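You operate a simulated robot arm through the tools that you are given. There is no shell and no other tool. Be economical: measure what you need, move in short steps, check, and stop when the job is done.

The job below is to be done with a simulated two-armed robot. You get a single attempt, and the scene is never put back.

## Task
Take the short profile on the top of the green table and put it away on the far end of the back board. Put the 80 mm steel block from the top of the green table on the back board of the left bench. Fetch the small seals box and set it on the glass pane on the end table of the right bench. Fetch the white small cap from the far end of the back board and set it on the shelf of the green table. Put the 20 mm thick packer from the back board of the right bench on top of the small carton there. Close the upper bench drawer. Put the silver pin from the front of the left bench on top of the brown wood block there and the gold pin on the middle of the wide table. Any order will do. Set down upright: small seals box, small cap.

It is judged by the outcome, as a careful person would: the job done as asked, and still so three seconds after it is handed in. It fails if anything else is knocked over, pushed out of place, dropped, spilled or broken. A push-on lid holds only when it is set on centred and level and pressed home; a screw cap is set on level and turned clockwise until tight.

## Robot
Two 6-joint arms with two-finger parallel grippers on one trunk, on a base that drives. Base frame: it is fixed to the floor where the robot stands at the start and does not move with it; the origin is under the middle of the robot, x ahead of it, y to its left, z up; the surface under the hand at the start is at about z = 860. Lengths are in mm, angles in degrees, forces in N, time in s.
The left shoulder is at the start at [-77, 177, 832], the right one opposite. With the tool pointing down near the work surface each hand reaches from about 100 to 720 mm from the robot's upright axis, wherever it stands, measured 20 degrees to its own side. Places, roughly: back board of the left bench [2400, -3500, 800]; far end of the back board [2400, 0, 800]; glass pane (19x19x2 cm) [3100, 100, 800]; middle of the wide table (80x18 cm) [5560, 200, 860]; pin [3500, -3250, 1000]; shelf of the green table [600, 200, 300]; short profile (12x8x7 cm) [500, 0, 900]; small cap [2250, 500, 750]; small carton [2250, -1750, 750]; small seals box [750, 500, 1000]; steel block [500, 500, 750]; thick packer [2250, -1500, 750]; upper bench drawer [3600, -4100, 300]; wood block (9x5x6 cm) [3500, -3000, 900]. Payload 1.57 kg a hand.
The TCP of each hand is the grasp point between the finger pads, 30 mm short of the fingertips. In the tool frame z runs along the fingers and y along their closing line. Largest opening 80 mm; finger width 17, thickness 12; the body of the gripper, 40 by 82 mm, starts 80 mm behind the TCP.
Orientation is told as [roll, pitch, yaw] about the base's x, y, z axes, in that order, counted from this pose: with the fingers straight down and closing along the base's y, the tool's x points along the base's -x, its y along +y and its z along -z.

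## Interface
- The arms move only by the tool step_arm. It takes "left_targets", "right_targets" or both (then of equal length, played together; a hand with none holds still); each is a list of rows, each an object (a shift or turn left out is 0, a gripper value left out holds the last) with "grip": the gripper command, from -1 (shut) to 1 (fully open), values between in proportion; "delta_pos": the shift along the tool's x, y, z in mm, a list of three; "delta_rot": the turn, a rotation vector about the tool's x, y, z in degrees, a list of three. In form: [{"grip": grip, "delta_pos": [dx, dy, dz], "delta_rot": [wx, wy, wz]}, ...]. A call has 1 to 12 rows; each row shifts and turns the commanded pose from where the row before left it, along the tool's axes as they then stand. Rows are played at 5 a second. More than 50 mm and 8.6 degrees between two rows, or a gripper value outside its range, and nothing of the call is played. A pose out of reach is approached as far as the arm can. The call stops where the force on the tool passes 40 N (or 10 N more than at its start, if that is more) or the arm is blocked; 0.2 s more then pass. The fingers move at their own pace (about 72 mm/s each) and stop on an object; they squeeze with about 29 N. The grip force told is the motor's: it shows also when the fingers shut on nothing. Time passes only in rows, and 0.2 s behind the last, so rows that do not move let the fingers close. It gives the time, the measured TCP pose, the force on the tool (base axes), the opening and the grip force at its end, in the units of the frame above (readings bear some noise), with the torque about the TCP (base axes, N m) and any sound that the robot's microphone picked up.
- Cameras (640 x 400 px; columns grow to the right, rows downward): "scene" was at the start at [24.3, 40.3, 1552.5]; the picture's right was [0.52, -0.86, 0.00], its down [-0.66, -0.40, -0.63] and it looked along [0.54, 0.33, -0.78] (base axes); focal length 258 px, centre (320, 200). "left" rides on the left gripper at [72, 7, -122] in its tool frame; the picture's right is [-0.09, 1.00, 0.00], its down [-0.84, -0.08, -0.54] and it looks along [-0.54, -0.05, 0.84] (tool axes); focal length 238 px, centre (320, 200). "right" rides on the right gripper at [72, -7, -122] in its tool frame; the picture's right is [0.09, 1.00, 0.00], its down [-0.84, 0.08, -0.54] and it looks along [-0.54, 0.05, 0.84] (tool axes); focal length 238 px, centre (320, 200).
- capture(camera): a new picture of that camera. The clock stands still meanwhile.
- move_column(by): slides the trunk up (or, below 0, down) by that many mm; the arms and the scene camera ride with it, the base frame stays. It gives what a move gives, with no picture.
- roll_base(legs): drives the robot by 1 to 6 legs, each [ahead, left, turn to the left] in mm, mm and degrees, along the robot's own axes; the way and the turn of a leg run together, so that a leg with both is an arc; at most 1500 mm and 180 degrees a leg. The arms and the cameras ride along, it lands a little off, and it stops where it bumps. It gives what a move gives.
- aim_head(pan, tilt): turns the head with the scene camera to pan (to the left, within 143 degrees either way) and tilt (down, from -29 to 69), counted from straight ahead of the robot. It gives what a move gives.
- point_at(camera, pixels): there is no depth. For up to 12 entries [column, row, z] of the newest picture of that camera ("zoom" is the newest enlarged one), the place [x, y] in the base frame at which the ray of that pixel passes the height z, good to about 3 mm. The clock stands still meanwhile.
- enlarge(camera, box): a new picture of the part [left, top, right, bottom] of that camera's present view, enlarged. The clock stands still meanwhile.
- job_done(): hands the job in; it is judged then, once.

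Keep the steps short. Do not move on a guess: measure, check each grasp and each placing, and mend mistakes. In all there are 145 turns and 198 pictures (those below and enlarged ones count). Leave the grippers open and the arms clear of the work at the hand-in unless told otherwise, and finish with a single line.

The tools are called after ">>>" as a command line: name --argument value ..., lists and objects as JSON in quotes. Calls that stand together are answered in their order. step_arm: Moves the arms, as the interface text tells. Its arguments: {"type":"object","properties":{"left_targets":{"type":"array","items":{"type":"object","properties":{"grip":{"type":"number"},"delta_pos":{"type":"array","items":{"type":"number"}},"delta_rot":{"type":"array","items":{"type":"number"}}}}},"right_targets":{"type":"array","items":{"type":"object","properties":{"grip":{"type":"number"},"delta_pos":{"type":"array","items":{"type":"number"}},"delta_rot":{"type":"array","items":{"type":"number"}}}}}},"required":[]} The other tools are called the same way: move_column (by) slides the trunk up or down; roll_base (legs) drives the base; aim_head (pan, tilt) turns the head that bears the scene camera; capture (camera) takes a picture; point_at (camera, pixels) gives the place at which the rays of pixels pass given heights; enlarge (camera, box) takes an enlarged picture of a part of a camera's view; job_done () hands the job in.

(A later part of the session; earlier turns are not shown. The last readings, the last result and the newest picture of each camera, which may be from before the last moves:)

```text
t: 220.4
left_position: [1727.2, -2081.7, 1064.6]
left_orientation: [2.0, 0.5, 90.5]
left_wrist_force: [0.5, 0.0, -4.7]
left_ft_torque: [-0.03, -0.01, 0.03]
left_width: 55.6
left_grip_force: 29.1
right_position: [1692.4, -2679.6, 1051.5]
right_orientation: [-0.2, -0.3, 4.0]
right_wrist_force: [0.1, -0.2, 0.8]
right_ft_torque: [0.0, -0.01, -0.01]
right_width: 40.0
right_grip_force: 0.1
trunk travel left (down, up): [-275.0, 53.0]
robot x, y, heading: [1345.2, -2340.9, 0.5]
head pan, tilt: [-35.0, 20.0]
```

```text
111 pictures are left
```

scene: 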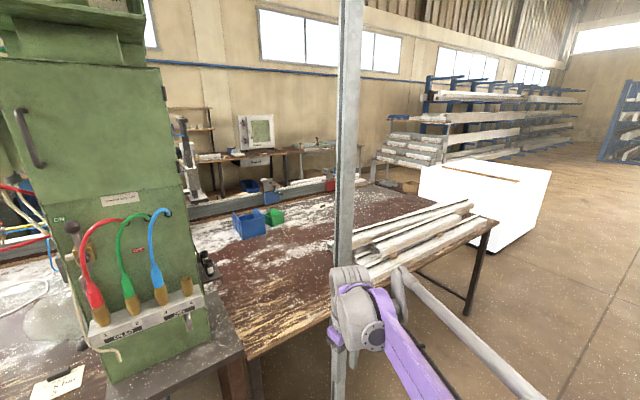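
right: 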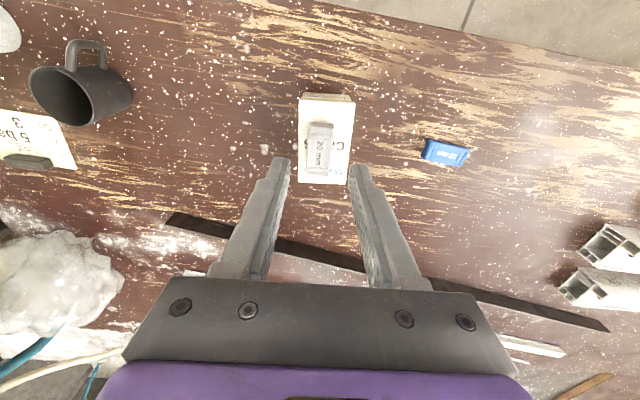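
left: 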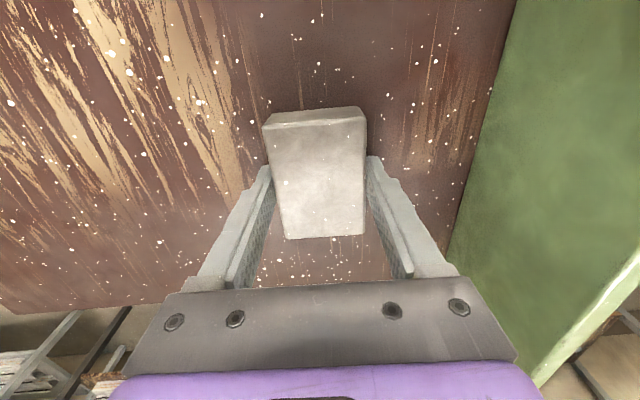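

The left bench spans y≈-2550…-4170, a steel pole stands at ≈(1978,-2880). I strafe on past it at x≈1345 and look at the bench top.

>>> roll_base --legs '[[0, -1100, 0]]'

>>> aim_head --pan 10 --tilt 28

>>> capture --camera "scene"

```text
t: 230.3
left_position: [1735.4, -3180.3, 1065.4]
left_orientation: [1.9, 0.4, 90.9]
left_wrist_force: [-0.4, 0.8, -5.8]
left_ft_torque: [0.0, 0.0, -0.02]
left_width: 55.8
left_grip_force: 28.8
right_position: [1705.0, -3779.0, 1052.7]
right_orientation: [-0.1, -0.3, 4.4]
right_wrist_force: [0.9, 0.0, -0.2]
right_ft_torque: [-0.01, -0.05, 0.02]
right_width: 40.1
right_grip_force: 0.1
trunk travel left (down, up): [-275.0, 53.0]
robot x, y, heading: [1355.9, -3443.0, 0.9]
head pan, tilt: [-35.0, 20.0]
```

```text
t: 231.4
left_position: [1736.4, -3180.9, 1064.8]
left_orientation: [2.0, 0.5, 90.9]
left_wrist_force: [0.4, 0.1, -4.3]
left_ft_torque: [-0.01, -0.02, -0.01]
left_width: 55.8
left_grip_force: 28.9
right_position: [1705.0, -3779.0, 1052.6]
right_orientation: [-0.1, -0.3, 4.4]
right_wrist_force: [0.3, -0.7, -0.2]
right_ft_torque: [0.01, 0.0, -0.02]
right_width: 40.0
right_grip_force: 0.1
trunk travel left (down, up): [-275.0, 53.0]
robot x, y, heading: [1355.9, -3448.7, 0.6]
head pan, tilt: [10.0, 28.0]
```

```text
110 pictures are left
```

scene: 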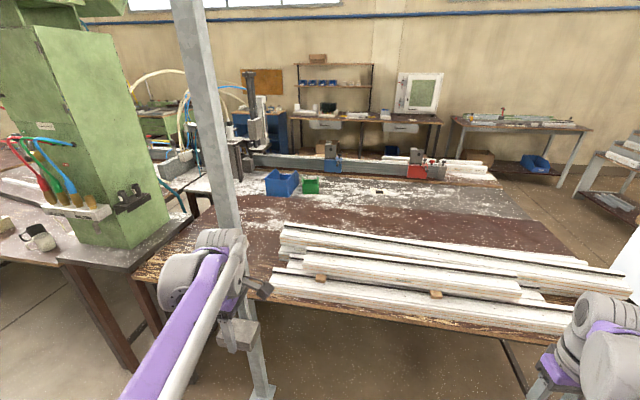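

Behind the profile stack there's a free strip of board (x≈2480, y≈-3300…-3800). I shift 150 mm right and drive in to reach over the stack.

>>> roll_base --legs '[[0, -150, 0], [450, 0, 0]]'

>>> aim_head --pan 5 --tilt 45

>>> capture --camera "scene"

>>> capture --camera "left"

```text
t: 235.7
left_position: [2188.2, -3326.5, 1065.7]
left_orientation: [2.0, 0.4, 90.8]
left_wrist_force: [-0.3, -0.7, -4.9]
left_ft_torque: [0.0, 0.01, 0.01]
left_width: 56.0
left_grip_force: 29.0
right_position: [2155.1, -3923.5, 1051.6]
right_orientation: [0.0, -0.2, 4.2]
right_wrist_force: [0.3, 0.4, 1.0]
right_ft_torque: [-0.02, -0.02, 0.01]
right_width: 40.0
right_grip_force: 0.1
trunk travel left (down, up): [-275.0, 53.0]
robot x, y, heading: [1805.2, -3587.6, 0.5]
head pan, tilt: [10.0, 28.0]
```

```text
t: 236.5
left_position: [2188.0, -3325.7, 1065.2]
left_orientation: [2.0, 0.3, 90.6]
left_wrist_force: [0.0, -0.5, -3.7]
left_ft_torque: [-0.03, 0.0, -0.04]
left_width: 55.5
left_grip_force: 29.0
right_position: [2155.1, -3925.9, 1052.6]
right_orientation: [0.0, -0.4, 4.1]
right_wrist_force: [-0.1, 0.7, -1.1]
right_ft_torque: [-0.01, -0.01, -0.02]
right_width: 40.0
right_grip_force: 0.2
trunk travel left (down, up): [-275.0, 53.0]
robot x, y, heading: [1808.5, -3589.7, 0.5]
head pan, tilt: [5.0, 45.0]
```

```text
109 pictures are left
```

scene: 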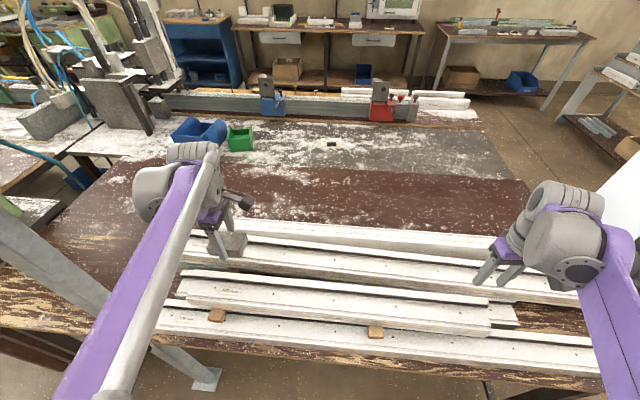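

```text
108 pictures are left
```

left: 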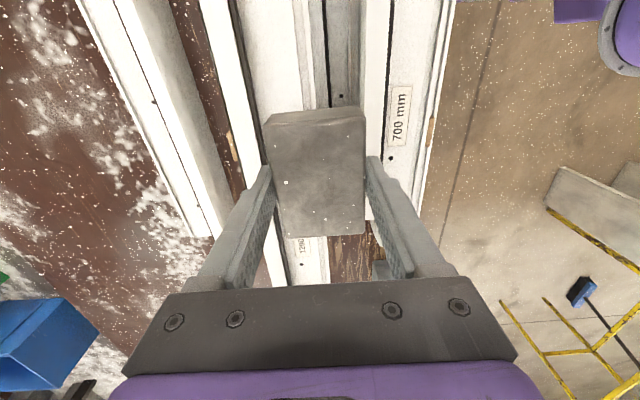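

>>> point_at --camera "scene" --pixels '[[290, 222, 838], [330, 226, 838], [300, 165, 838], [380, 173, 838], [400, 232, 838], [330, 195, 838], [250, 175, 838]]'

```text
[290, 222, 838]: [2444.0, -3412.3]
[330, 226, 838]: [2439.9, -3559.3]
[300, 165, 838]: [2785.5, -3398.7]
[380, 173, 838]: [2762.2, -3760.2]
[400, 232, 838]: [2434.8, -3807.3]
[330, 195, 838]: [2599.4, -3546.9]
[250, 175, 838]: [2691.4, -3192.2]
```

I drive 50 mm closer and carry the block to (2520,-3480) beyond the stack, at z≈1005.

>>> roll_base --legs '[[50, 0, 0]]'

>>> step_arm --left_targets '[{"delta_pos": [38, 0, 0]}, {"delta_pos": [38, 0, 0]}, {"delta_pos": [38, 0, 0]}, {"delta_pos": [38, 0, 0]}, {"delta_pos": [0, -40, 5]}, {"delta_pos": [0, -40, 8]}, {"delta_pos": [0, -40, 10]}, {"delta_pos": [0, -40, 12]}, {"delta_pos": [0, -40, 12]}, {"delta_pos": [0, -40, 12]}, {"delta_pos": [0, -37, 0]}]'

>>> capture --camera "left"

>>> capture --camera "scene"

```text
t: 237.4
left_position: [2239.0, -3327.0, 1063.7]
left_orientation: [2.0, 0.5, 90.6]
left_wrist_force: [-0.2, 0.0, -4.0]
left_ft_torque: [0.0, -0.02, 0.01]
left_width: 55.5
left_grip_force: 28.9
right_position: [2204.1, -3924.5, 1052.9]
right_orientation: [-0.1, -0.4, 4.1]
right_wrist_force: [0.2, -0.2, 0.0]
right_ft_torque: [0.0, -0.02, 0.06]
right_width: 40.1
right_grip_force: 0.0
trunk travel left (down, up): [-275.0, 53.0]
robot x, y, heading: [1857.5, -3586.2, 0.4]
head pan, tilt: [5.0, 45.0]
```

```text
t: 239.8
left_position: [2506.2, -3473.8, 993.7]
left_orientation: [2.1, 0.4, 90.6]
left_wrist_force: [-0.4, 0.0, -4.4]
left_ft_torque: [-0.01, -0.01, -0.01]
left_width: 55.7
left_grip_force: 28.5
left hand out of reach, approached as far as the arm can: row 11
right_position: [2206.3, -3925.0, 1052.0]
right_orientation: [-0.2, -0.3, 4.1]
right_wrist_force: [0.0, 0.6, 0.1]
right_ft_torque: [-0.03, 0.02, -0.01]
right_width: 40.2
right_grip_force: 0.1
trunk travel left (down, up): [-275.0, 53.0]
robot x, y, heading: [1856.4, -3587.1, 0.6]
head pan, tilt: [5.0, 45.0]
```

```text
107 pictures are left
```

left: 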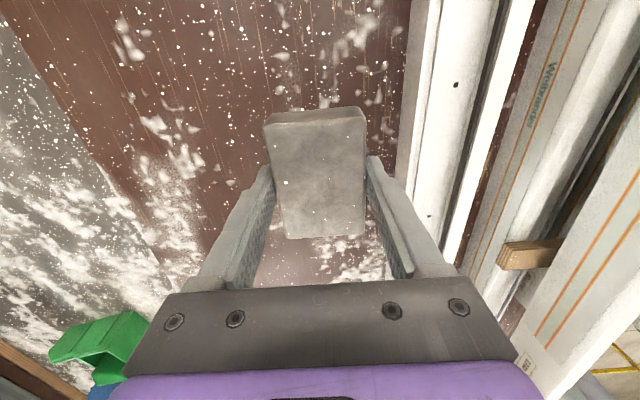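

```text
106 pictures are left
```

scene: 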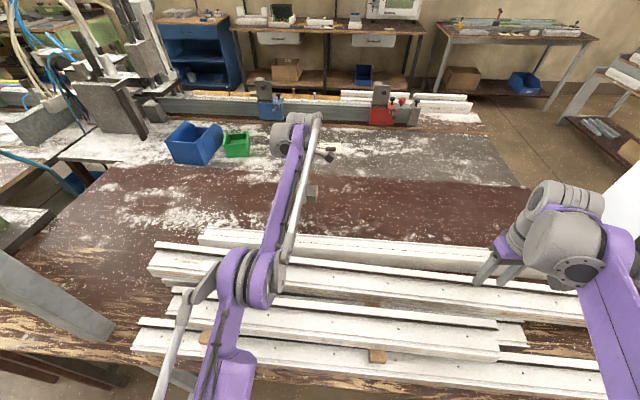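

The arm is at its reach limit here. I raise the trunk 50 mm for elbow clearance over the stack, then lower the hand 60 mm and check the elbow.

>>> move_column --by 50

>>> step_arm --left_targets '[{"delta_pos": [0, 0, 30]}, {"delta_pos": [0, 0, 30]}]'

>>> capture --camera "scene"

```text
t: 240.8
left_position: [2506.2, -3474.5, 1042.4]
left_orientation: [2.1, 0.3, 90.6]
left_wrist_force: [-0.4, 0.4, -6.1]
left_ft_torque: [0.01, -0.03, -0.01]
left_width: 55.7
left_grip_force: 28.7
right_position: [2204.4, -3925.7, 1102.3]
right_orientation: [-0.1, -0.2, 4.1]
right_wrist_force: [-0.5, 0.1, 0.1]
right_ft_torque: [0.05, -0.01, 0.03]
right_width: 39.8
right_grip_force: 0.1
trunk travel left (down, up): [-325.0, 3.0]
robot x, y, heading: [1856.5, -3590.5, 0.6]
head pan, tilt: [5.0, 45.0]
```

```text
t: 241.4
left_position: [2502.9, -3475.0, 983.2]
left_orientation: [2.0, 0.4, 90.6]
left_wrist_force: [-1.2, -0.4, -4.7]
left_ft_torque: [-0.04, -0.02, -0.02]
left_width: 55.5
left_grip_force: 29.2
right_position: [2205.6, -3925.1, 1102.9]
right_orientation: [-0.1, -0.3, 4.1]
right_wrist_force: [0.2, 0.2, 1.0]
right_ft_torque: [-0.02, 0.01, -0.01]
right_width: 40.1
right_grip_force: 0.1
trunk travel left (down, up): [-325.0, 3.0]
robot x, y, heading: [1857.9, -3590.9, 0.8]
head pan, tilt: [5.0, 45.0]
```

```text
105 pictures are left
```

scene: 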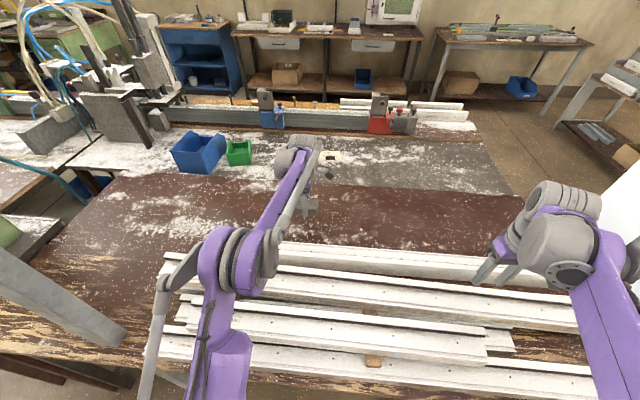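

The elbow rises as the hand lowers – right branch. I lower to z≈900 and check.

>>> step_arm --left_targets '[{"delta_pos": [0, 0, 30]}, {"delta_pos": [0, -5, 30]}, {"delta_pos": [0, -5, 20]}]'

>>> capture --camera "left"

```text
t: 242.2
left_position: [2511.4, -3474.6, 903.7]
left_orientation: [2.0, 0.2, 90.6]
left_wrist_force: [0.5, 0.8, -3.3]
left_ft_torque: [0.03, 0.03, 0.0]
left_width: 55.5
left_grip_force: 29.0
right_position: [2204.8, -3925.1, 1101.0]
right_orientation: [-0.1, -0.2, 4.0]
right_wrist_force: [-0.1, -0.1, 0.3]
right_ft_torque: [0.02, 0.04, -0.02]
right_width: 39.9
right_grip_force: 0.1
trunk travel left (down, up): [-325.0, 3.0]
robot x, y, heading: [1857.2, -3587.5, 0.6]
head pan, tilt: [5.0, 45.0]
```

```text
104 pictures are left
```

left: 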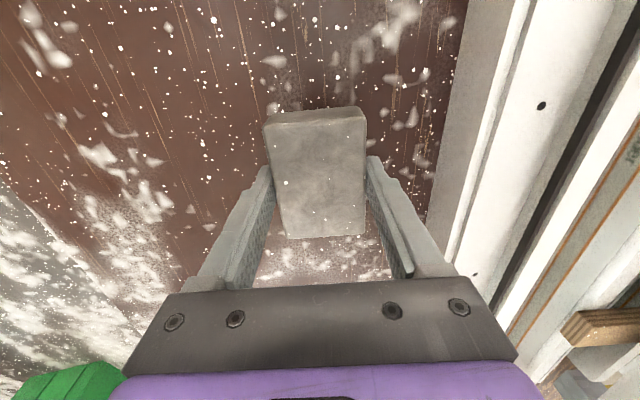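

>>> step_arm --left_targets '[{"delta_pos": [0, -5, 10]}, {"delta_pos": [0, 0, 10]}, {"delta_pos": [0, 0, 6]}, {"delta_pos": [0, 0, 2]}, {"delta_pos": [0, 0, 2]}, {"delta_pos": [0, 0, 2]}, {"delta_pos": [0, 0, 2]}, {"delta_pos": [0, 0, 2]}]'

```text
t: 244.0
left_position: [2514.7, -3476.7, 871.3]
left_orientation: [1.7, 0.2, 90.7]
left_wrist_force: [8.4, 1.3, 38.3]
left_ft_torque: [0.0, -1.69, -0.04]
left_width: 55.8
left_grip_force: 29.3
right_position: [2203.7, -3926.3, 1104.4]
right_orientation: [-0.1, -0.5, 4.1]
right_wrist_force: [0.0, -0.3, 0.0]
right_ft_torque: [0.0, 0.01, 0.02]
right_width: 39.9
right_grip_force: 0.1
trunk travel left (down, up): [-325.0, 3.0]
robot x, y, heading: [1854.9, -3587.3, 0.5]
head pan, tilt: [5.0, 45.0]
```

Block on the board. Ease off, open fully, lift 60 mm, then retract while rising.

>>> step_arm --left_targets '[{"delta_pos": [0, 0, -1.5]}, {"grip": 1}, {}, {"delta_pos": [0, 0, -20]}, {"delta_pos": [0, 0, -40]}, {"delta_pos": [0, 0, -40]}, {"delta_pos": [0, 25, -35]}, {"delta_pos": [0, 30, -30]}, {"delta_pos": [0, 40, -10]}, {"delta_pos": [-20, 40, 0]}, {"delta_pos": [-20, 40, 0]}, {"delta_pos": [-20, 40, 0]}]'

>>> capture --camera "left"

>>> capture --camera "scene"

```text
t: 246.6
left_position: [2302.7, -3415.1, 1050.1]
left_orientation: [1.8, 0.4, 90.6]
left_wrist_force: [-0.1, -0.4, -0.3]
left_ft_torque: [-0.01, -0.01, 0.02]
left_width: 80.5
left_grip_force: 0.0
right_position: [2202.5, -3923.9, 1102.8]
right_orientation: [-0.1, -0.3, 4.1]
right_wrist_force: [0.0, 0.5, -0.1]
right_ft_torque: [0.01, -0.02, 0.02]
right_width: 39.6
right_grip_force: 0.1
trunk travel left (down, up): [-325.0, 3.0]
robot x, y, heading: [1857.9, -3586.5, 0.3]
head pan, tilt: [5.0, 45.0]
```

```text
103 pictures are left
```

left: 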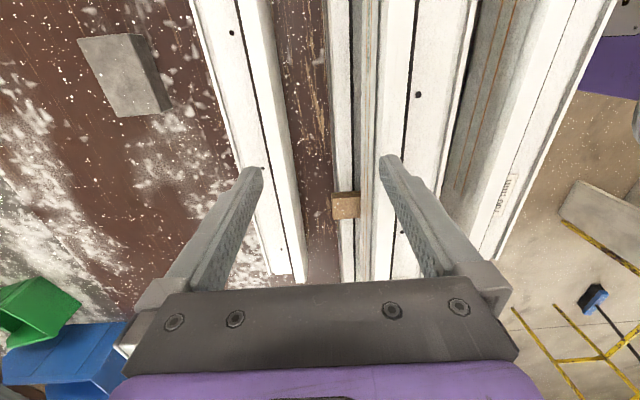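

```text
102 pictures are left
```

scene: 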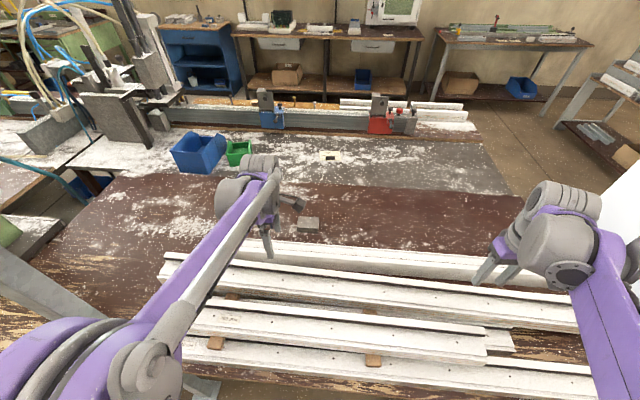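

The block rests on the back board. Now I back out, go round the bench's right end and look at the front side.

>>> step_arm --left_targets '[{"delta_pos": [0, 40, 0], "delta_rot": [0, 0, 8.2]}, {"delta_rot": [0, 0, 8.2]}, {"delta_rot": [0, 0, 8.2]}, {"delta_rot": [0, 0, 8.2]}, {"delta_rot": [0, 0, 8.2]}, {"delta_rot": [0, 0, 8.2]}, {"delta_rot": [0, 0, 8.2]}, {"delta_rot": [0, 0, 8.2]}, {"delta_rot": [0, 0, 8.2]}, {"delta_rot": [0, 0, 8.2]}, {"delta_rot": [0, 0, 8.2]}]'

>>> roll_base --legs '[[-470, 0, 0], [0, -1100, 0]]'

>>> aim_head --pan 10 --tilt 20

>>> capture --camera "scene"

```text
t: 249.0
left_position: [2264.7, -3417.7, 1051.6]
left_orientation: [-0.4, 2.0, 0.2]
left_wrist_force: [1.1, 0.4, 0.4]
left_ft_torque: [0.01, -0.02, 0.0]
left_width: 79.9
left_grip_force: 0.1
right_position: [2203.8, -3924.2, 1103.1]
right_orientation: [-0.1, -0.3, 4.1]
right_wrist_force: [1.2, 0.8, 0.3]
right_ft_torque: [0.04, 0.01, 0.01]
right_width: 40.2
right_grip_force: 0.1
trunk travel left (down, up): [-325.0, 3.0]
robot x, y, heading: [1854.6, -3585.9, 0.1]
head pan, tilt: [5.0, 45.0]
```

```text
t: 261.2
left_position: [1790.3, -4518.4, 1051.4]
left_orientation: [-0.4, 2.0, -1.1]
left_wrist_force: [-0.9, 0.0, 0.1]
left_ft_torque: [-0.02, -0.01, -0.04]
left_width: 80.0
left_grip_force: 0.0
right_position: [1718.0, -5025.1, 1102.6]
right_orientation: [0.0, -0.2, 2.5]
right_wrist_force: [-0.5, -0.3, 0.8]
right_ft_torque: [0.0, -0.03, -0.02]
right_width: 39.9
right_grip_force: 0.1
trunk travel left (down, up): [-325.0, 3.0]
robot x, y, heading: [1377.7, -4677.4, -1.1]
head pan, tilt: [5.0, 45.0]
```

```text
t: 262.1
left_position: [1791.9, -4520.3, 1052.0]
left_orientation: [-0.3, 2.0, -1.2]
left_wrist_force: [-0.4, 0.8, -0.4]
left_ft_torque: [0.0, 0.02, -0.01]
left_width: 80.0
left_grip_force: 0.0
right_position: [1717.4, -5025.2, 1102.5]
right_orientation: [-0.1, -0.3, 2.5]
right_wrist_force: [0.4, 1.0, 0.4]
right_ft_torque: [-0.01, -0.01, -0.02]
right_width: 40.0
right_grip_force: 0.0
trunk travel left (down, up): [-325.0, 3.0]
robot x, y, heading: [1378.7, -4679.0, -1.0]
head pan, tilt: [10.0, 20.0]
```

```text
101 pictures are left
```

scene: 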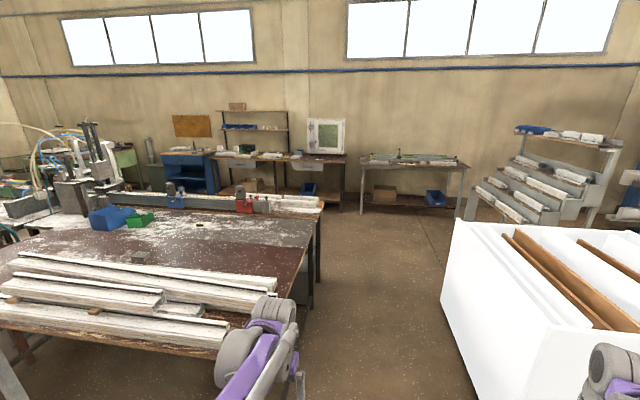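

The lane between bench end (y≈-4170) and white crate (y≈-5400) is wide enough. I drive through to x≈4150, turn left and look at the bench front.

>>> roll_base --legs '[[0, -100, 1], [1400, 0, 0], [1370, 0, 0], [0, 0, 90], [400, 0, 0]]'

>>> aim_head --pan 45 --tilt 30

>>> capture --camera "scene"

>>> aim_head --pan 0 --tilt 18

>>> capture --camera "scene"

```text
t: 282.5
left_position: [3969.0, -4019.8, 1050.6]
left_orientation: [-0.4, 2.1, 90.0]
left_wrist_force: [-0.6, -0.4, 0.7]
left_ft_torque: [-0.02, 0.02, 0.01]
left_width: 80.3
left_grip_force: 0.0
right_position: [4475.7, -4084.5, 1102.4]
right_orientation: [-0.1, -0.4, 93.6]
right_wrist_force: [-0.2, -0.3, 0.5]
right_ft_torque: [0.04, 0.01, -0.04]
right_width: 40.2
right_grip_force: 0.0
trunk travel left (down, up): [-325.0, 3.0]
robot x, y, heading: [4138.7, -4427.8, 90.1]
head pan, tilt: [10.0, 20.0]
```

```text
t: 283.5
left_position: [3968.8, -4020.3, 1051.3]
left_orientation: [-0.3, 2.0, 90.0]
left_wrist_force: [-0.3, 0.5, 0.7]
left_ft_torque: [-0.02, -0.05, -0.02]
left_width: 79.9
left_grip_force: 0.1
right_position: [4477.7, -4082.0, 1102.2]
right_orientation: [-0.1, -0.3, 93.7]
right_wrist_force: [0.3, 0.0, 0.4]
right_ft_torque: [-0.03, 0.0, -0.03]
right_width: 40.1
right_grip_force: 0.1
trunk travel left (down, up): [-325.0, 3.0]
robot x, y, heading: [4134.2, -4425.9, 89.8]
head pan, tilt: [45.0, 30.0]
```

```text
100 pictures are left
```

scene: 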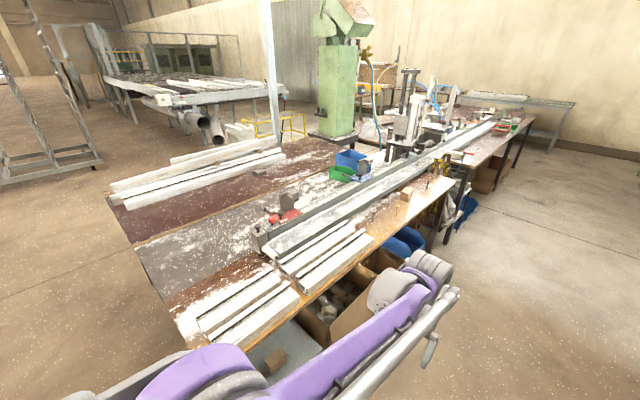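

```text
t: 284.7
left_position: [3969.5, -4020.1, 1052.2]
left_orientation: [-0.3, 2.0, 89.9]
left_wrist_force: [-0.1, -0.5, -0.3]
left_ft_torque: [0.03, 0.01, 0.01]
left_width: 79.9
left_grip_force: 0.1
right_position: [4476.3, -4083.7, 1102.0]
right_orientation: [-0.2, -0.4, 93.6]
right_wrist_force: [-0.2, 0.8, 0.5]
right_ft_torque: [0.0, 0.01, 0.0]
right_width: 40.1
right_grip_force: 0.0
trunk travel left (down, up): [-325.0, 3.0]
robot x, y, heading: [4142.6, -4428.5, 90.2]
head pan, tilt: [0.0, 18.0]
```

```text
99 pictures are left
```

scene: 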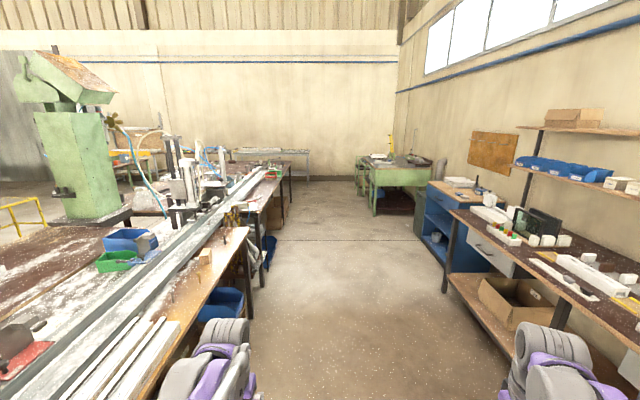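

I zoom on the front strip of the left bench (pins and wood block).

>>> enlarge --camera "scene" --box '[130, 190, 290, 320]'

>>> aim_head --pan 65 --tilt 50

>>> capture --camera "scene"

```text
3.08 times, centred on (210, 255) of scene
```

zoom: 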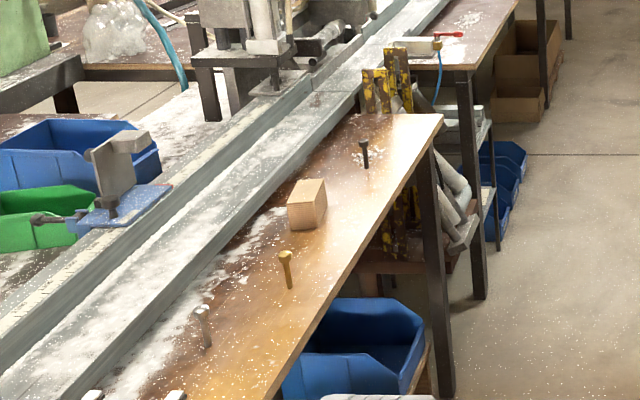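

```text
t: 286.0
left_position: [3969.4, -4020.7, 1051.8]
left_orientation: [-0.3, 2.0, 90.0]
left_wrist_force: [0.9, -0.1, -0.7]
left_ft_torque: [-0.01, -0.01, 0.02]
left_width: 80.1
left_grip_force: 0.0
right_position: [4476.8, -4083.3, 1102.0]
right_orientation: [0.0, -0.4, 93.6]
right_wrist_force: [0.4, -0.8, -0.1]
right_ft_torque: [0.01, -0.01, 0.0]
right_width: 39.9
right_grip_force: 0.0
trunk travel left (down, up): [-325.0, 3.0]
robot x, y, heading: [4138.6, -4422.8, 90.3]
head pan, tilt: [65.0, 50.0]
```

```text
97 pictures are left
```

scene: 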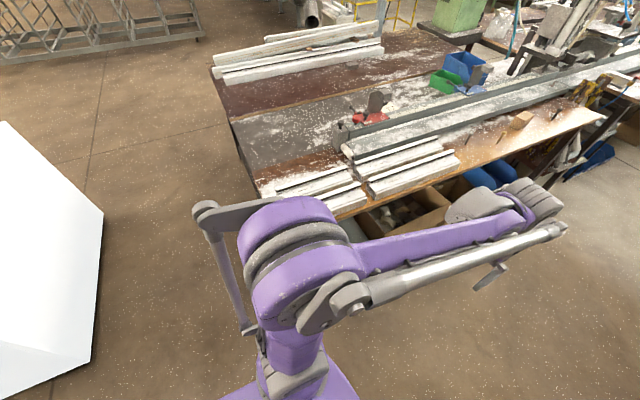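

Pins stand head-up: silver (nearest), gold, and a black one; the wood block lies beyond. I turn to face the bench front and view the drawers.

>>> roll_base --legs '[[200, 0, 0], [0, 0, 90]]'

>>> aim_head --pan -5 --tilt 42

>>> capture --camera "scene"

```text
t: 291.4
left_position: [3728.3, -4395.5, 1052.3]
left_orientation: [-0.3, 2.0, 179.6]
left_wrist_force: [0.8, -0.3, -0.2]
left_ft_torque: [0.01, -0.03, 0.0]
left_width: 80.1
left_grip_force: 0.0
right_position: [3794.9, -3888.2, 1101.3]
right_orientation: [-0.1, -0.3, -176.7]
right_wrist_force: [0.2, -0.7, -0.2]
right_ft_torque: [-0.03, -0.01, -0.03]
right_width: 40.0
right_grip_force: 0.0
trunk travel left (down, up): [-325.0, 3.0]
robot x, y, heading: [4139.5, -4227.8, 179.6]
head pan, tilt: [65.0, 50.0]
```

```text
t: 292.8
left_position: [3727.7, -4395.1, 1051.4]
left_orientation: [-0.3, 2.0, 179.6]
left_wrist_force: [-1.1, 0.2, -1.5]
left_ft_torque: [0.0, 0.02, 0.0]
left_width: 79.8
left_grip_force: 0.0
right_position: [3795.2, -3887.8, 1102.2]
right_orientation: [-0.1, -0.3, -176.7]
right_wrist_force: [-0.2, 0.1, 0.3]
right_ft_torque: [0.0, 0.0, -0.04]
right_width: 40.1
right_grip_force: 0.0
trunk travel left (down, up): [-325.0, 3.0]
robot x, y, heading: [4140.1, -4226.7, 179.5]
head pan, tilt: [-5.0, 42.0]
```

```text
96 pictures are left
```

scene: 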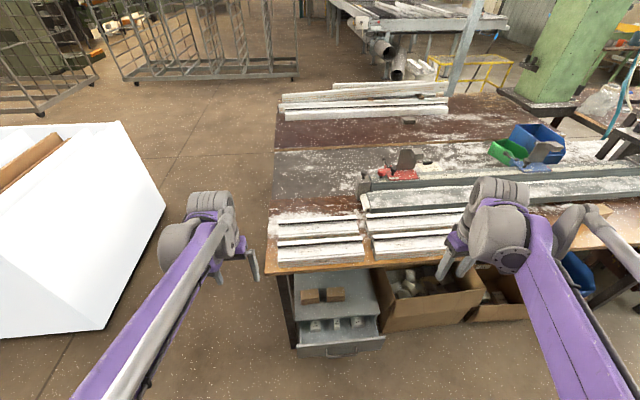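

The open drawer is at (340,335). Zoom in and measure.

>>> enlarge --camera "scene" --box '[265, 260, 425, 370]'

>>> point_at --camera "zoom" --pixels '[[320, 200, 400]]'

>>> point_at --camera "scene" --pixels '[[270, 268, 838], [300, 347, 400], [384, 336, 400], [300, 347, 300], [384, 336, 300], [300, 318, 400], [380, 316, 400]]'

```text
3.64 times, centred on (345, 315) of scene
```

zoom: 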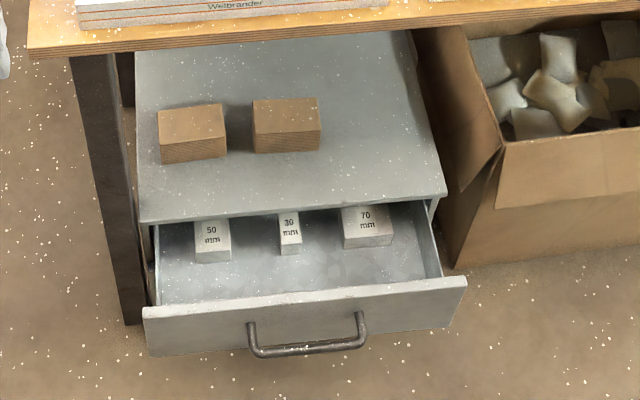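

```text
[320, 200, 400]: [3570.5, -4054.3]
```

```text
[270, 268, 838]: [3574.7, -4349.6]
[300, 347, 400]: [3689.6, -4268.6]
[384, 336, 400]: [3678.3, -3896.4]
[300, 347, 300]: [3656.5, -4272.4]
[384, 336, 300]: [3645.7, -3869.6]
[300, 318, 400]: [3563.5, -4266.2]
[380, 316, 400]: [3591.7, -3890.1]
```

I lower the trunk for the drawer and look again from lower down.

>>> move_column --by -320

>>> capture --camera "scene"

>>> capture --camera "right"

```text
t: 296.0
left_position: [3728.4, -4395.9, 732.2]
left_orientation: [-0.3, 2.0, 179.6]
left_wrist_force: [0.3, -0.3, 0.7]
left_ft_torque: [0.0, -0.02, 0.01]
left_width: 80.1
left_grip_force: 0.0
right_position: [3795.6, -3888.6, 782.1]
right_orientation: [-0.1, -0.3, -176.8]
right_wrist_force: [0.3, 0.5, -0.6]
right_ft_torque: [0.04, 0.0, -0.03]
right_width: 39.9
right_grip_force: 0.0
trunk travel left (down, up): [-5.0, 323.0]
robot x, y, heading: [4137.6, -4229.8, 179.7]
head pan, tilt: [-5.0, 42.0]
```

```text
94 pictures are left
```

scene: 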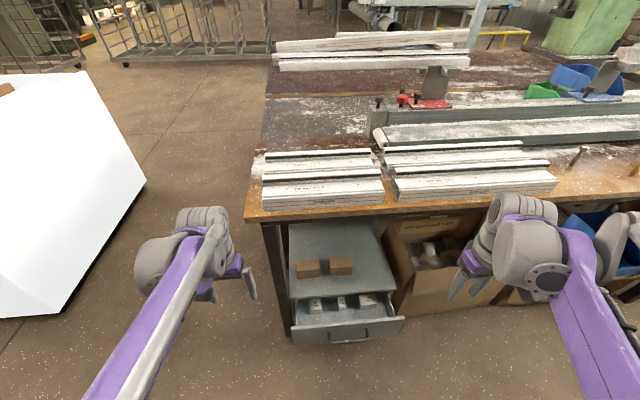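

```text
93 pictures are left
```

right: 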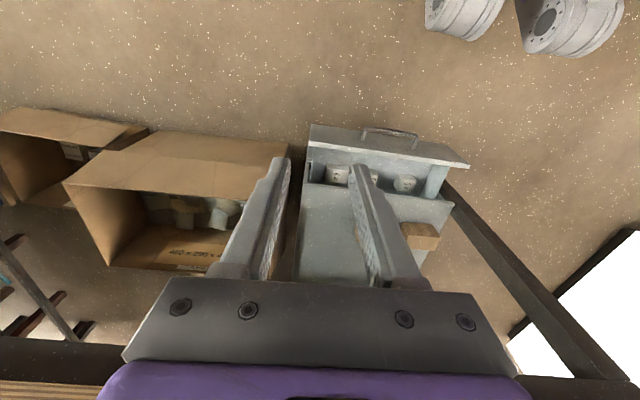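

>>> enlarge --camera "scene" --box '[270, 280, 430, 360]'

>>> enlarge --camera "right" --box '[290, 110, 480, 210]'

```text
4.00 times, centred on (350, 320) of scene
```

zoom: 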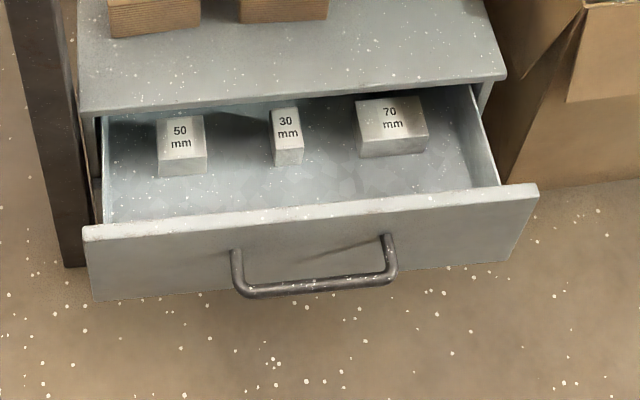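

```text
3.37 times, centred on (385, 160) of right
```

zoom: 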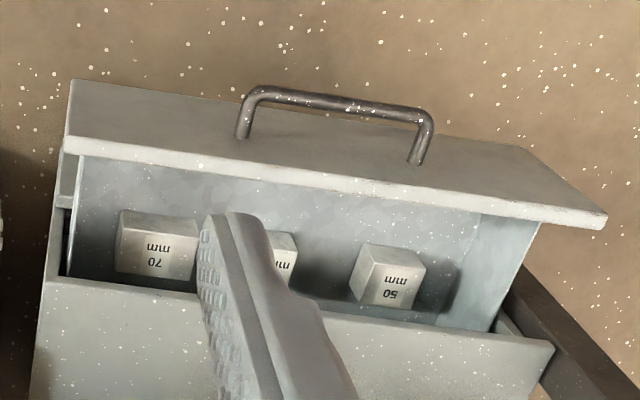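

>>> point_at --camera "right" --pixels '[[469.8, 163.6, 300], [469.8, 163.6, 400], [309.6, 141.3, 300], [309.6, 141.3, 400], [390, 130, 350]]'

>>> point_at --camera "scene" --pixels '[[291, 340, 300], [291, 340, 400], [404.3, 328.8, 300], [404.3, 328.8, 400], [350, 350, 350], [294, 354, 300], [294, 354, 400]]'

```text
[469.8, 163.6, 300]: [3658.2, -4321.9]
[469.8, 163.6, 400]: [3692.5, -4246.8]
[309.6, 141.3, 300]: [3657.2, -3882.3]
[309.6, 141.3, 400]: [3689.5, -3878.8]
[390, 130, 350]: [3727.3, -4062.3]
```

```text
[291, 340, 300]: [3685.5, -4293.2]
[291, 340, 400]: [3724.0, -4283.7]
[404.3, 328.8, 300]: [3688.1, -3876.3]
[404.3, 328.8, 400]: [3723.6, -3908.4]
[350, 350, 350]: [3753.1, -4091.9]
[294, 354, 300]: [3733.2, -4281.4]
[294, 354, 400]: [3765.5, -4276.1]
```

Drawer front: x≈3690, y −4289…−3880, top z≈335, handle between y −4152 and −4006. I'll push with closed fingers beside the handle at y≈−3985, z≈285. First back off 150 mm and tilt the right hand 60° forward, fingers shut.

>>> roll_base --legs '[[-150, 0, 0]]'

>>> step_arm --right_targets '[{"grip": -1, "delta_rot": [0, -7.5, 0]}, {"delta_rot": [0, -7.5, 0]}, {"delta_rot": [0, -7.5, 0]}, {"delta_rot": [0, -7.5, 0]}, {"delta_rot": [0, -7.5, 0]}, {"delta_rot": [0, -7.5, 0]}, {"delta_rot": [0, -7.5, 0]}, {"delta_rot": [0, -7.5, 0]}]'

>>> step_arm --right_targets '[{"delta_pos": [27.5, 5.5, 32.7]}, {"delta_pos": [27.5, 5.5, 32.7]}, {"delta_pos": [27.5, 5.5, 32.7]}, {"delta_pos": [27.5, 5.5, 32.7]}, {"delta_pos": [27.5, 5.5, 32.7]}, {"delta_pos": [27.5, 5.5, 32.7]}, {"delta_pos": [27.5, 5.5, 32.7]}, {"delta_pos": [27.5, 5.5, 32.7]}, {"delta_pos": [27.5, 5.5, 32.7]}, {"delta_pos": [27.5, 5.5, 32.7]}, {"delta_pos": [27.5, 5.5, 32.7]}, {"delta_pos": [27.5, 5.5, 32.7]}]'

>>> capture --camera "right"

>>> capture --camera "scene"

```text
t: 297.4
left_position: [3877.4, -4396.3, 731.1]
left_orientation: [-0.3, 2.0, 179.8]
left_wrist_force: [-0.4, -0.1, 0.3]
left_ft_torque: [0.0, 0.05, 0.03]
left_width: 79.9
left_grip_force: 0.1
right_position: [3942.0, -3889.8, 783.4]
right_orientation: [-0.2, -0.3, -176.7]
right_wrist_force: [0.1, 0.2, 0.3]
right_ft_torque: [0.0, 0.02, 0.04]
right_width: 40.2
right_grip_force: 0.1
trunk travel left (down, up): [-5.0, 323.0]
robot x, y, heading: [4281.5, -4231.1, 179.8]
head pan, tilt: [-5.0, 42.0]
```

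```text
t: 299.2
left_position: [3876.9, -4397.4, 732.3]
left_orientation: [-0.3, 1.9, 179.7]
left_wrist_force: [0.4, 0.4, -0.4]
left_ft_torque: [-0.03, 0.0, 0.0]
left_width: 80.0
left_grip_force: 0.1
right_position: [3942.2, -3889.9, 783.0]
right_orientation: [-0.3, -60.4, -176.4]
right_wrist_force: [0.9, -0.3, 0.5]
right_ft_torque: [0.02, 0.0, 0.01]
right_width: 0.0
right_grip_force: 21.4
trunk travel left (down, up): [-5.0, 323.0]
robot x, y, heading: [4286.6, -4225.9, 179.8]
head pan, tilt: [-5.0, 42.0]
```

```text
t: 301.8
left_position: [3876.2, -4396.2, 731.2]
left_orientation: [-0.3, 2.0, 179.6]
left_wrist_force: [-0.2, -1.1, -0.7]
left_ft_torque: [0.0, 0.01, -0.02]
left_width: 80.0
left_grip_force: 0.0
right_position: [3730.1, -3952.2, 328.5]
right_orientation: [-0.3, -60.3, -176.5]
right_wrist_force: [0.1, 0.1, -0.1]
right_ft_torque: [0.03, 0.01, 0.02]
right_width: 0.0
right_grip_force: 20.7
right hand out of reach, approached as far as the arm can: row 7, 8, 9, 10
trunk travel left (down, up): [-5.0, 323.0]
robot x, y, heading: [4280.2, -4227.4, 179.7]
head pan, tilt: [-5.0, 42.0]
```

```text
90 pictures are left
```

right: 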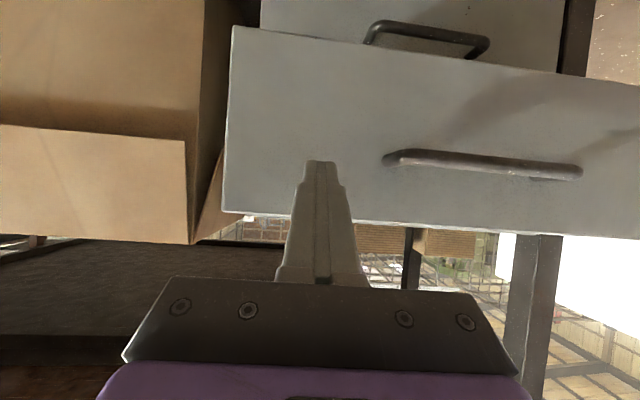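

```text
89 pictures are left
```

scene: 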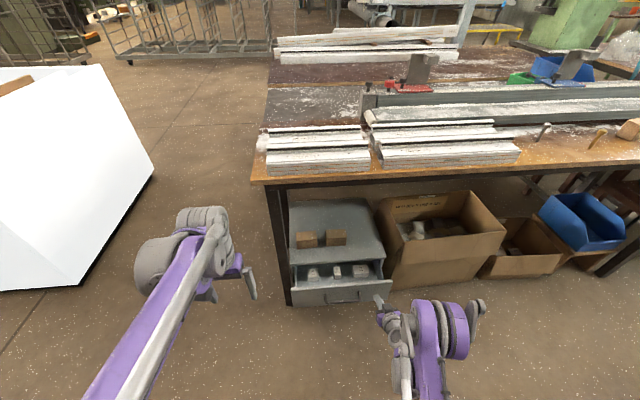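

The fingertips are ≈15 mm in front of the panel, right of the handle. I push forward in 12 mm steps.

>>> step_arm --right_targets '[{"delta_pos": [8, 10, 5]}, {"delta_pos": [-6, 0, 10.4]}, {"delta_pos": [-6, 0, 10.4]}, {"delta_pos": [-6, 0, 10.4]}, {"delta_pos": [-6, 0, 10.4]}, {"delta_pos": [-6, 0, 10.4]}, {"delta_pos": [-6, 0, 10.4]}]'

>>> capture --camera "scene"

```text
t: 303.4
left_position: [3875.3, -4396.3, 732.5]
left_orientation: [-0.3, 2.0, 179.7]
left_wrist_force: [-1.2, 0.5, 0.5]
left_ft_torque: [-0.03, -0.01, -0.02]
left_width: 79.9
left_grip_force: 0.0
right_position: [3659.1, -3968.7, 320.3]
right_orientation: [-0.1, -60.3, -176.5]
right_wrist_force: [1.5, 0.7, -0.2]
right_ft_torque: [0.01, -0.03, -0.04]
right_width: 0.0
right_grip_force: 21.5
trunk travel left (down, up): [-5.0, 323.0]
robot x, y, heading: [4286.8, -4229.0, 179.8]
head pan, tilt: [-5.0, 42.0]
```

```text
88 pictures are left
```

scene: 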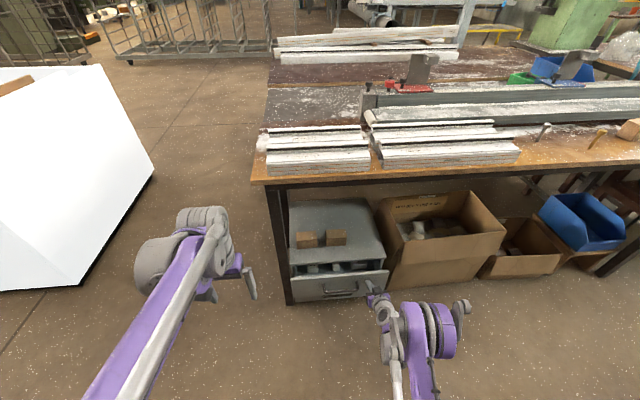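

The drawer is moving in. Continue pushing until it stops.

>>> step_arm --right_targets '[{"delta_pos": [-6, 0, 10.4]}, {"delta_pos": [-6, 0, 10.4]}, {"delta_pos": [-6, 0, 10.4]}, {"delta_pos": [-6, 0, 10.4]}, {"delta_pos": [-6, 0, 10.4]}, {"delta_pos": [-6, 0, 10.4]}, {"delta_pos": [-4, 0, 7]}, {"delta_pos": [-4, 0, 7]}]'

>>> capture --camera "scene"

```text
t: 304.8
left_position: [3877.8, -4395.0, 731.9]
left_orientation: [-0.3, 2.0, 179.6]
left_wrist_force: [0.5, -0.2, -0.1]
left_ft_torque: [-0.01, -0.02, 0.01]
left_width: 79.9
left_grip_force: 0.0
right_position: [3594.0, -3972.2, 320.2]
right_orientation: [-0.1, -59.9, -176.4]
right_wrist_force: [12.7, -0.3, 3.1]
right_ft_torque: [-0.01, 0.03, 0.04]
right_width: 0.1
right_grip_force: 21.6
trunk travel left (down, up): [-5.0, 323.0]
robot x, y, heading: [4286.7, -4232.8, 179.7]
head pan, tilt: [-5.0, 42.0]
stopped in row 7 (right hand): the force on the tool passed its limit at 63 N (the readings are from after the stop); the commanded pose is now the measured one
```

```text
87 pictures are left
```

scene: 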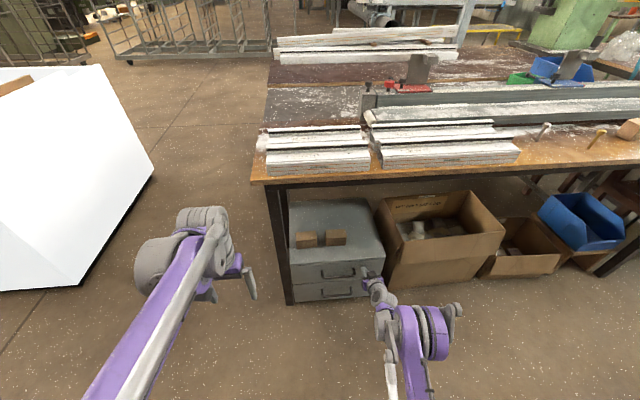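

The drawer is shut (63 N stop). I check, then back the hand out.

>>> step_arm --right_targets '[{"delta_pos": [20, 0, -34.6]}, {"delta_pos": [20, 0, -34.6]}, {"delta_pos": [20, 0, -34.6]}, {"delta_pos": [20, 0, -34.6]}, {"delta_pos": [20, -5, -34.6]}, {"delta_pos": [-34, 0, -20]}, {"delta_pos": [-34, 0, -20]}, {"delta_pos": [-34, 0, -20]}, {"delta_pos": [-34, 0, -20]}, {"delta_pos": [-34, 0, -20]}, {"delta_pos": [-34, 0, -20]}, {"delta_pos": [-34, 0, -20]}]'

>>> step_arm --right_targets '[{"delta_rot": [0, 7.5, 0], "grip": 0}, {"delta_rot": [0, 7.5, 0]}, {"delta_rot": [0, 7.5, 0]}, {"delta_rot": [0, 7.5, 0]}, {"delta_rot": [0, 7.5, 0]}, {"delta_rot": [0, 7.5, 0]}, {"delta_rot": [0, 7.5, 0]}, {"delta_rot": [0, 7.5, 0]}]'

>>> enlarge --camera "scene" --box '[260, 180, 420, 320]'

>>> move_column --by 270

```text
t: 307.4
left_position: [3877.0, -4396.5, 730.7]
left_orientation: [-0.3, 2.0, 179.6]
left_wrist_force: [-0.1, -0.1, 0.0]
left_ft_torque: [0.0, -0.01, 0.0]
left_width: 80.0
left_grip_force: 0.1
right_position: [3738.0, -3942.4, 605.1]
right_orientation: [-0.1, -60.1, -176.4]
right_wrist_force: [-0.1, -0.4, -0.5]
right_ft_torque: [0.01, -0.03, 0.03]
right_width: 0.1
right_grip_force: 21.3
right hand out of reach, approached as far as the arm can: row 4, 5
trunk travel left (down, up): [-5.0, 323.0]
robot x, y, heading: [4289.5, -4231.8, 179.7]
head pan, tilt: [-5.0, 42.0]
```

```text
t: 309.2
left_position: [3875.8, -4396.5, 731.5]
left_orientation: [-0.4, 1.9, 179.5]
left_wrist_force: [0.0, 0.8, 0.2]
left_ft_torque: [-0.01, -0.03, 0.01]
left_width: 80.0
left_grip_force: 0.1
right_position: [3737.8, -3945.0, 603.7]
right_orientation: [-0.1, 0.0, -176.5]
right_wrist_force: [0.3, -0.2, -0.3]
right_ft_torque: [0.01, -0.01, -0.02]
right_width: 40.2
right_grip_force: 0.1
trunk travel left (down, up): [-5.0, 323.0]
robot x, y, heading: [4287.0, -4233.1, 179.9]
head pan, tilt: [-5.0, 42.0]
```

```text
2.86 times, centred on (340, 250) of scene
```

zoom: 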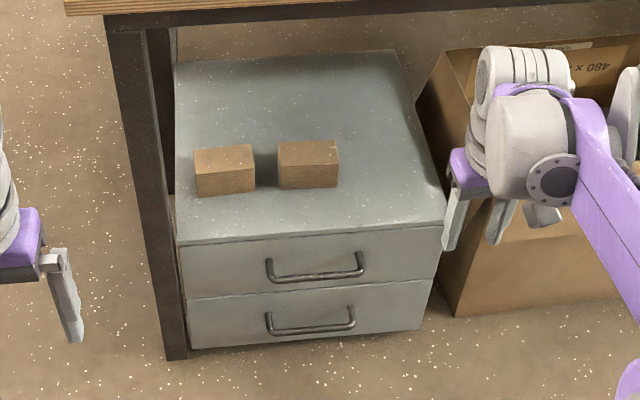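

```text
t: 311.9
left_position: [3876.7, -4395.8, 1001.6]
left_orientation: [-0.3, 1.9, 179.6]
left_wrist_force: [1.0, 0.0, -0.1]
left_ft_torque: [-0.02, -0.01, -0.03]
left_width: 80.1
left_grip_force: 0.0
right_position: [3738.9, -3945.5, 874.2]
right_orientation: [-0.1, 0.0, -176.5]
right_wrist_force: [0.3, 0.2, -0.4]
right_ft_torque: [0.04, 0.02, 0.03]
right_width: 40.1
right_grip_force: 0.1
trunk travel left (down, up): [-275.0, 53.0]
robot x, y, heading: [4281.9, -4227.8, 179.6]
head pan, tilt: [-5.0, 42.0]
```

The drawer is flush. Next the pins: I raise and retract the right hand, strafe right 900 mm and look at the front strip.

>>> step_arm --right_targets '[{"delta_pos": [0, 0, -45]}, {"delta_pos": [0, 0, -45]}, {"delta_pos": [0, 0, -45]}, {"delta_pos": [0, 0, -45]}, {"delta_pos": [45, 0, 0]}, {"delta_pos": [45, 0, 0]}, {"delta_pos": [45, 0, 0]}, {"delta_pos": [45, 0, 0]}]' --left_targets '[{"delta_rot": [0.3, -1.9, 0]}, {"delta_pos": [0, 0, -40]}, {}, {}, {}, {}, {}, {}]'

>>> roll_base --legs '[[0, -900, 0], [270, 0, 0]]'

>>> aim_head --pan -10 --tilt 48

>>> capture --camera "scene"

```text
t: 313.7
left_position: [3877.0, -4395.9, 1041.1]
left_orientation: [-0.7, 0.0, 179.6]
left_wrist_force: [0.6, -0.1, -0.1]
left_ft_torque: [-0.01, 0.02, 0.02]
left_width: 80.1
left_grip_force: 0.1
right_position: [3919.6, -3936.5, 1055.6]
right_orientation: [-0.1, -0.2, -176.6]
right_wrist_force: [0.0, -0.4, -0.2]
right_ft_torque: [-0.02, 0.03, -0.04]
right_width: 40.2
right_grip_force: 0.0
trunk travel left (down, up): [-275.0, 53.0]
robot x, y, heading: [4287.6, -4228.8, 179.9]
head pan, tilt: [-5.0, 42.0]
```

```text
t: 323.4
left_position: [3619.2, -3491.3, 1042.3]
left_orientation: [-0.6, 0.1, 179.1]
left_wrist_force: [0.5, 0.1, 0.4]
left_ft_torque: [0.0, -0.03, -0.03]
left_width: 80.0
left_grip_force: 0.0
right_position: [3666.0, -3032.6, 1055.5]
right_orientation: [0.0, -0.1, -177.2]
right_wrist_force: [-0.8, -0.3, -0.2]
right_ft_torque: [0.0, 0.01, 0.03]
right_width: 39.9
right_grip_force: 0.0
trunk travel left (down, up): [-275.0, 53.0]
robot x, y, heading: [4029.3, -3331.6, 178.9]
head pan, tilt: [-5.0, 42.0]
```

```text
t: 324.1
left_position: [3619.6, -3492.1, 1042.2]
left_orientation: [-0.6, 0.1, 179.1]
left_wrist_force: [-0.1, 0.5, -0.5]
left_ft_torque: [-0.02, 0.03, -0.01]
left_width: 80.2
left_grip_force: 0.1
right_position: [3664.3, -3032.4, 1056.0]
right_orientation: [-0.1, 0.0, -177.2]
right_wrist_force: [0.2, -0.7, 0.6]
right_ft_torque: [-0.04, 0.01, 0.0]
right_width: 40.3
right_grip_force: 0.1
trunk travel left (down, up): [-275.0, 53.0]
robot x, y, heading: [4035.0, -3332.4, 179.0]
head pan, tilt: [-10.0, 48.0]
```

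```text
85 pictures are left
```

scene: 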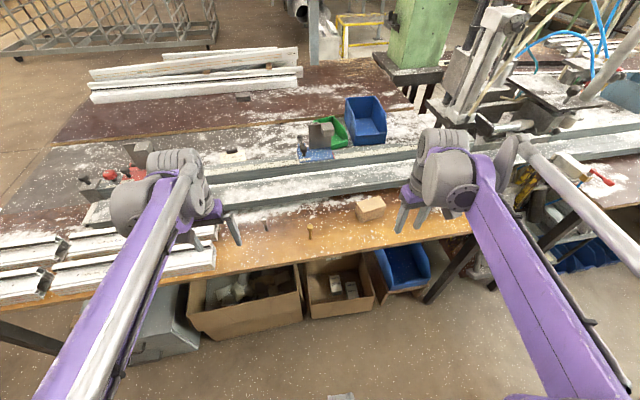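

>>> enlarge --camera "scene" --box '[230, 180, 430, 270]'

>>> capture --camera "left"

>>> capture --camera "right"

```text
3.20 times, centred on (330, 225) of scene
```

zoom: 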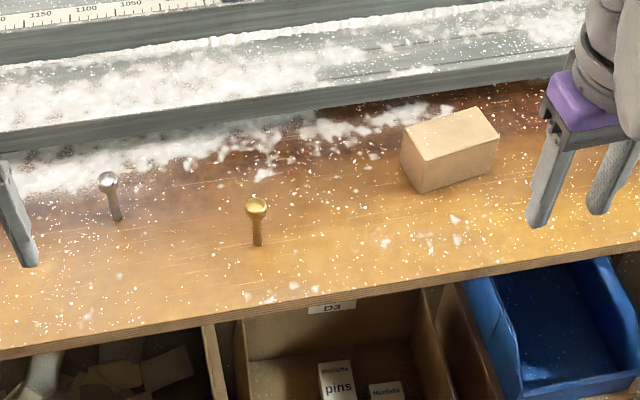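

```text
83 pictures are left
```

left: 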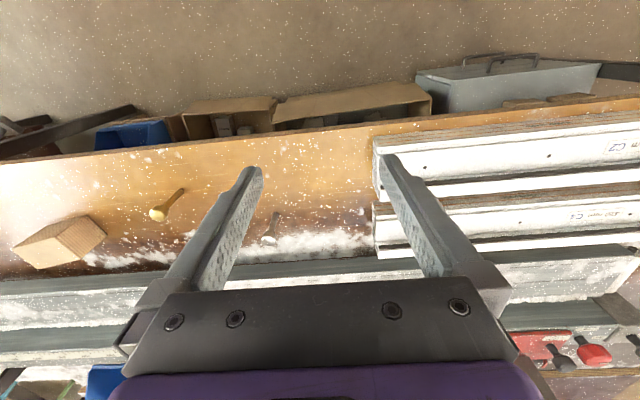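

```text
82 pictures are left
```

right: 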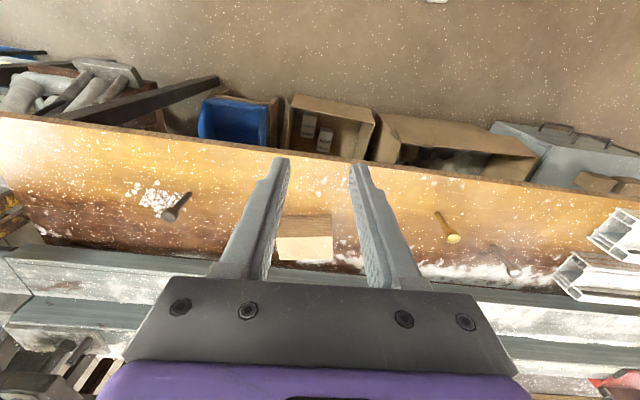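

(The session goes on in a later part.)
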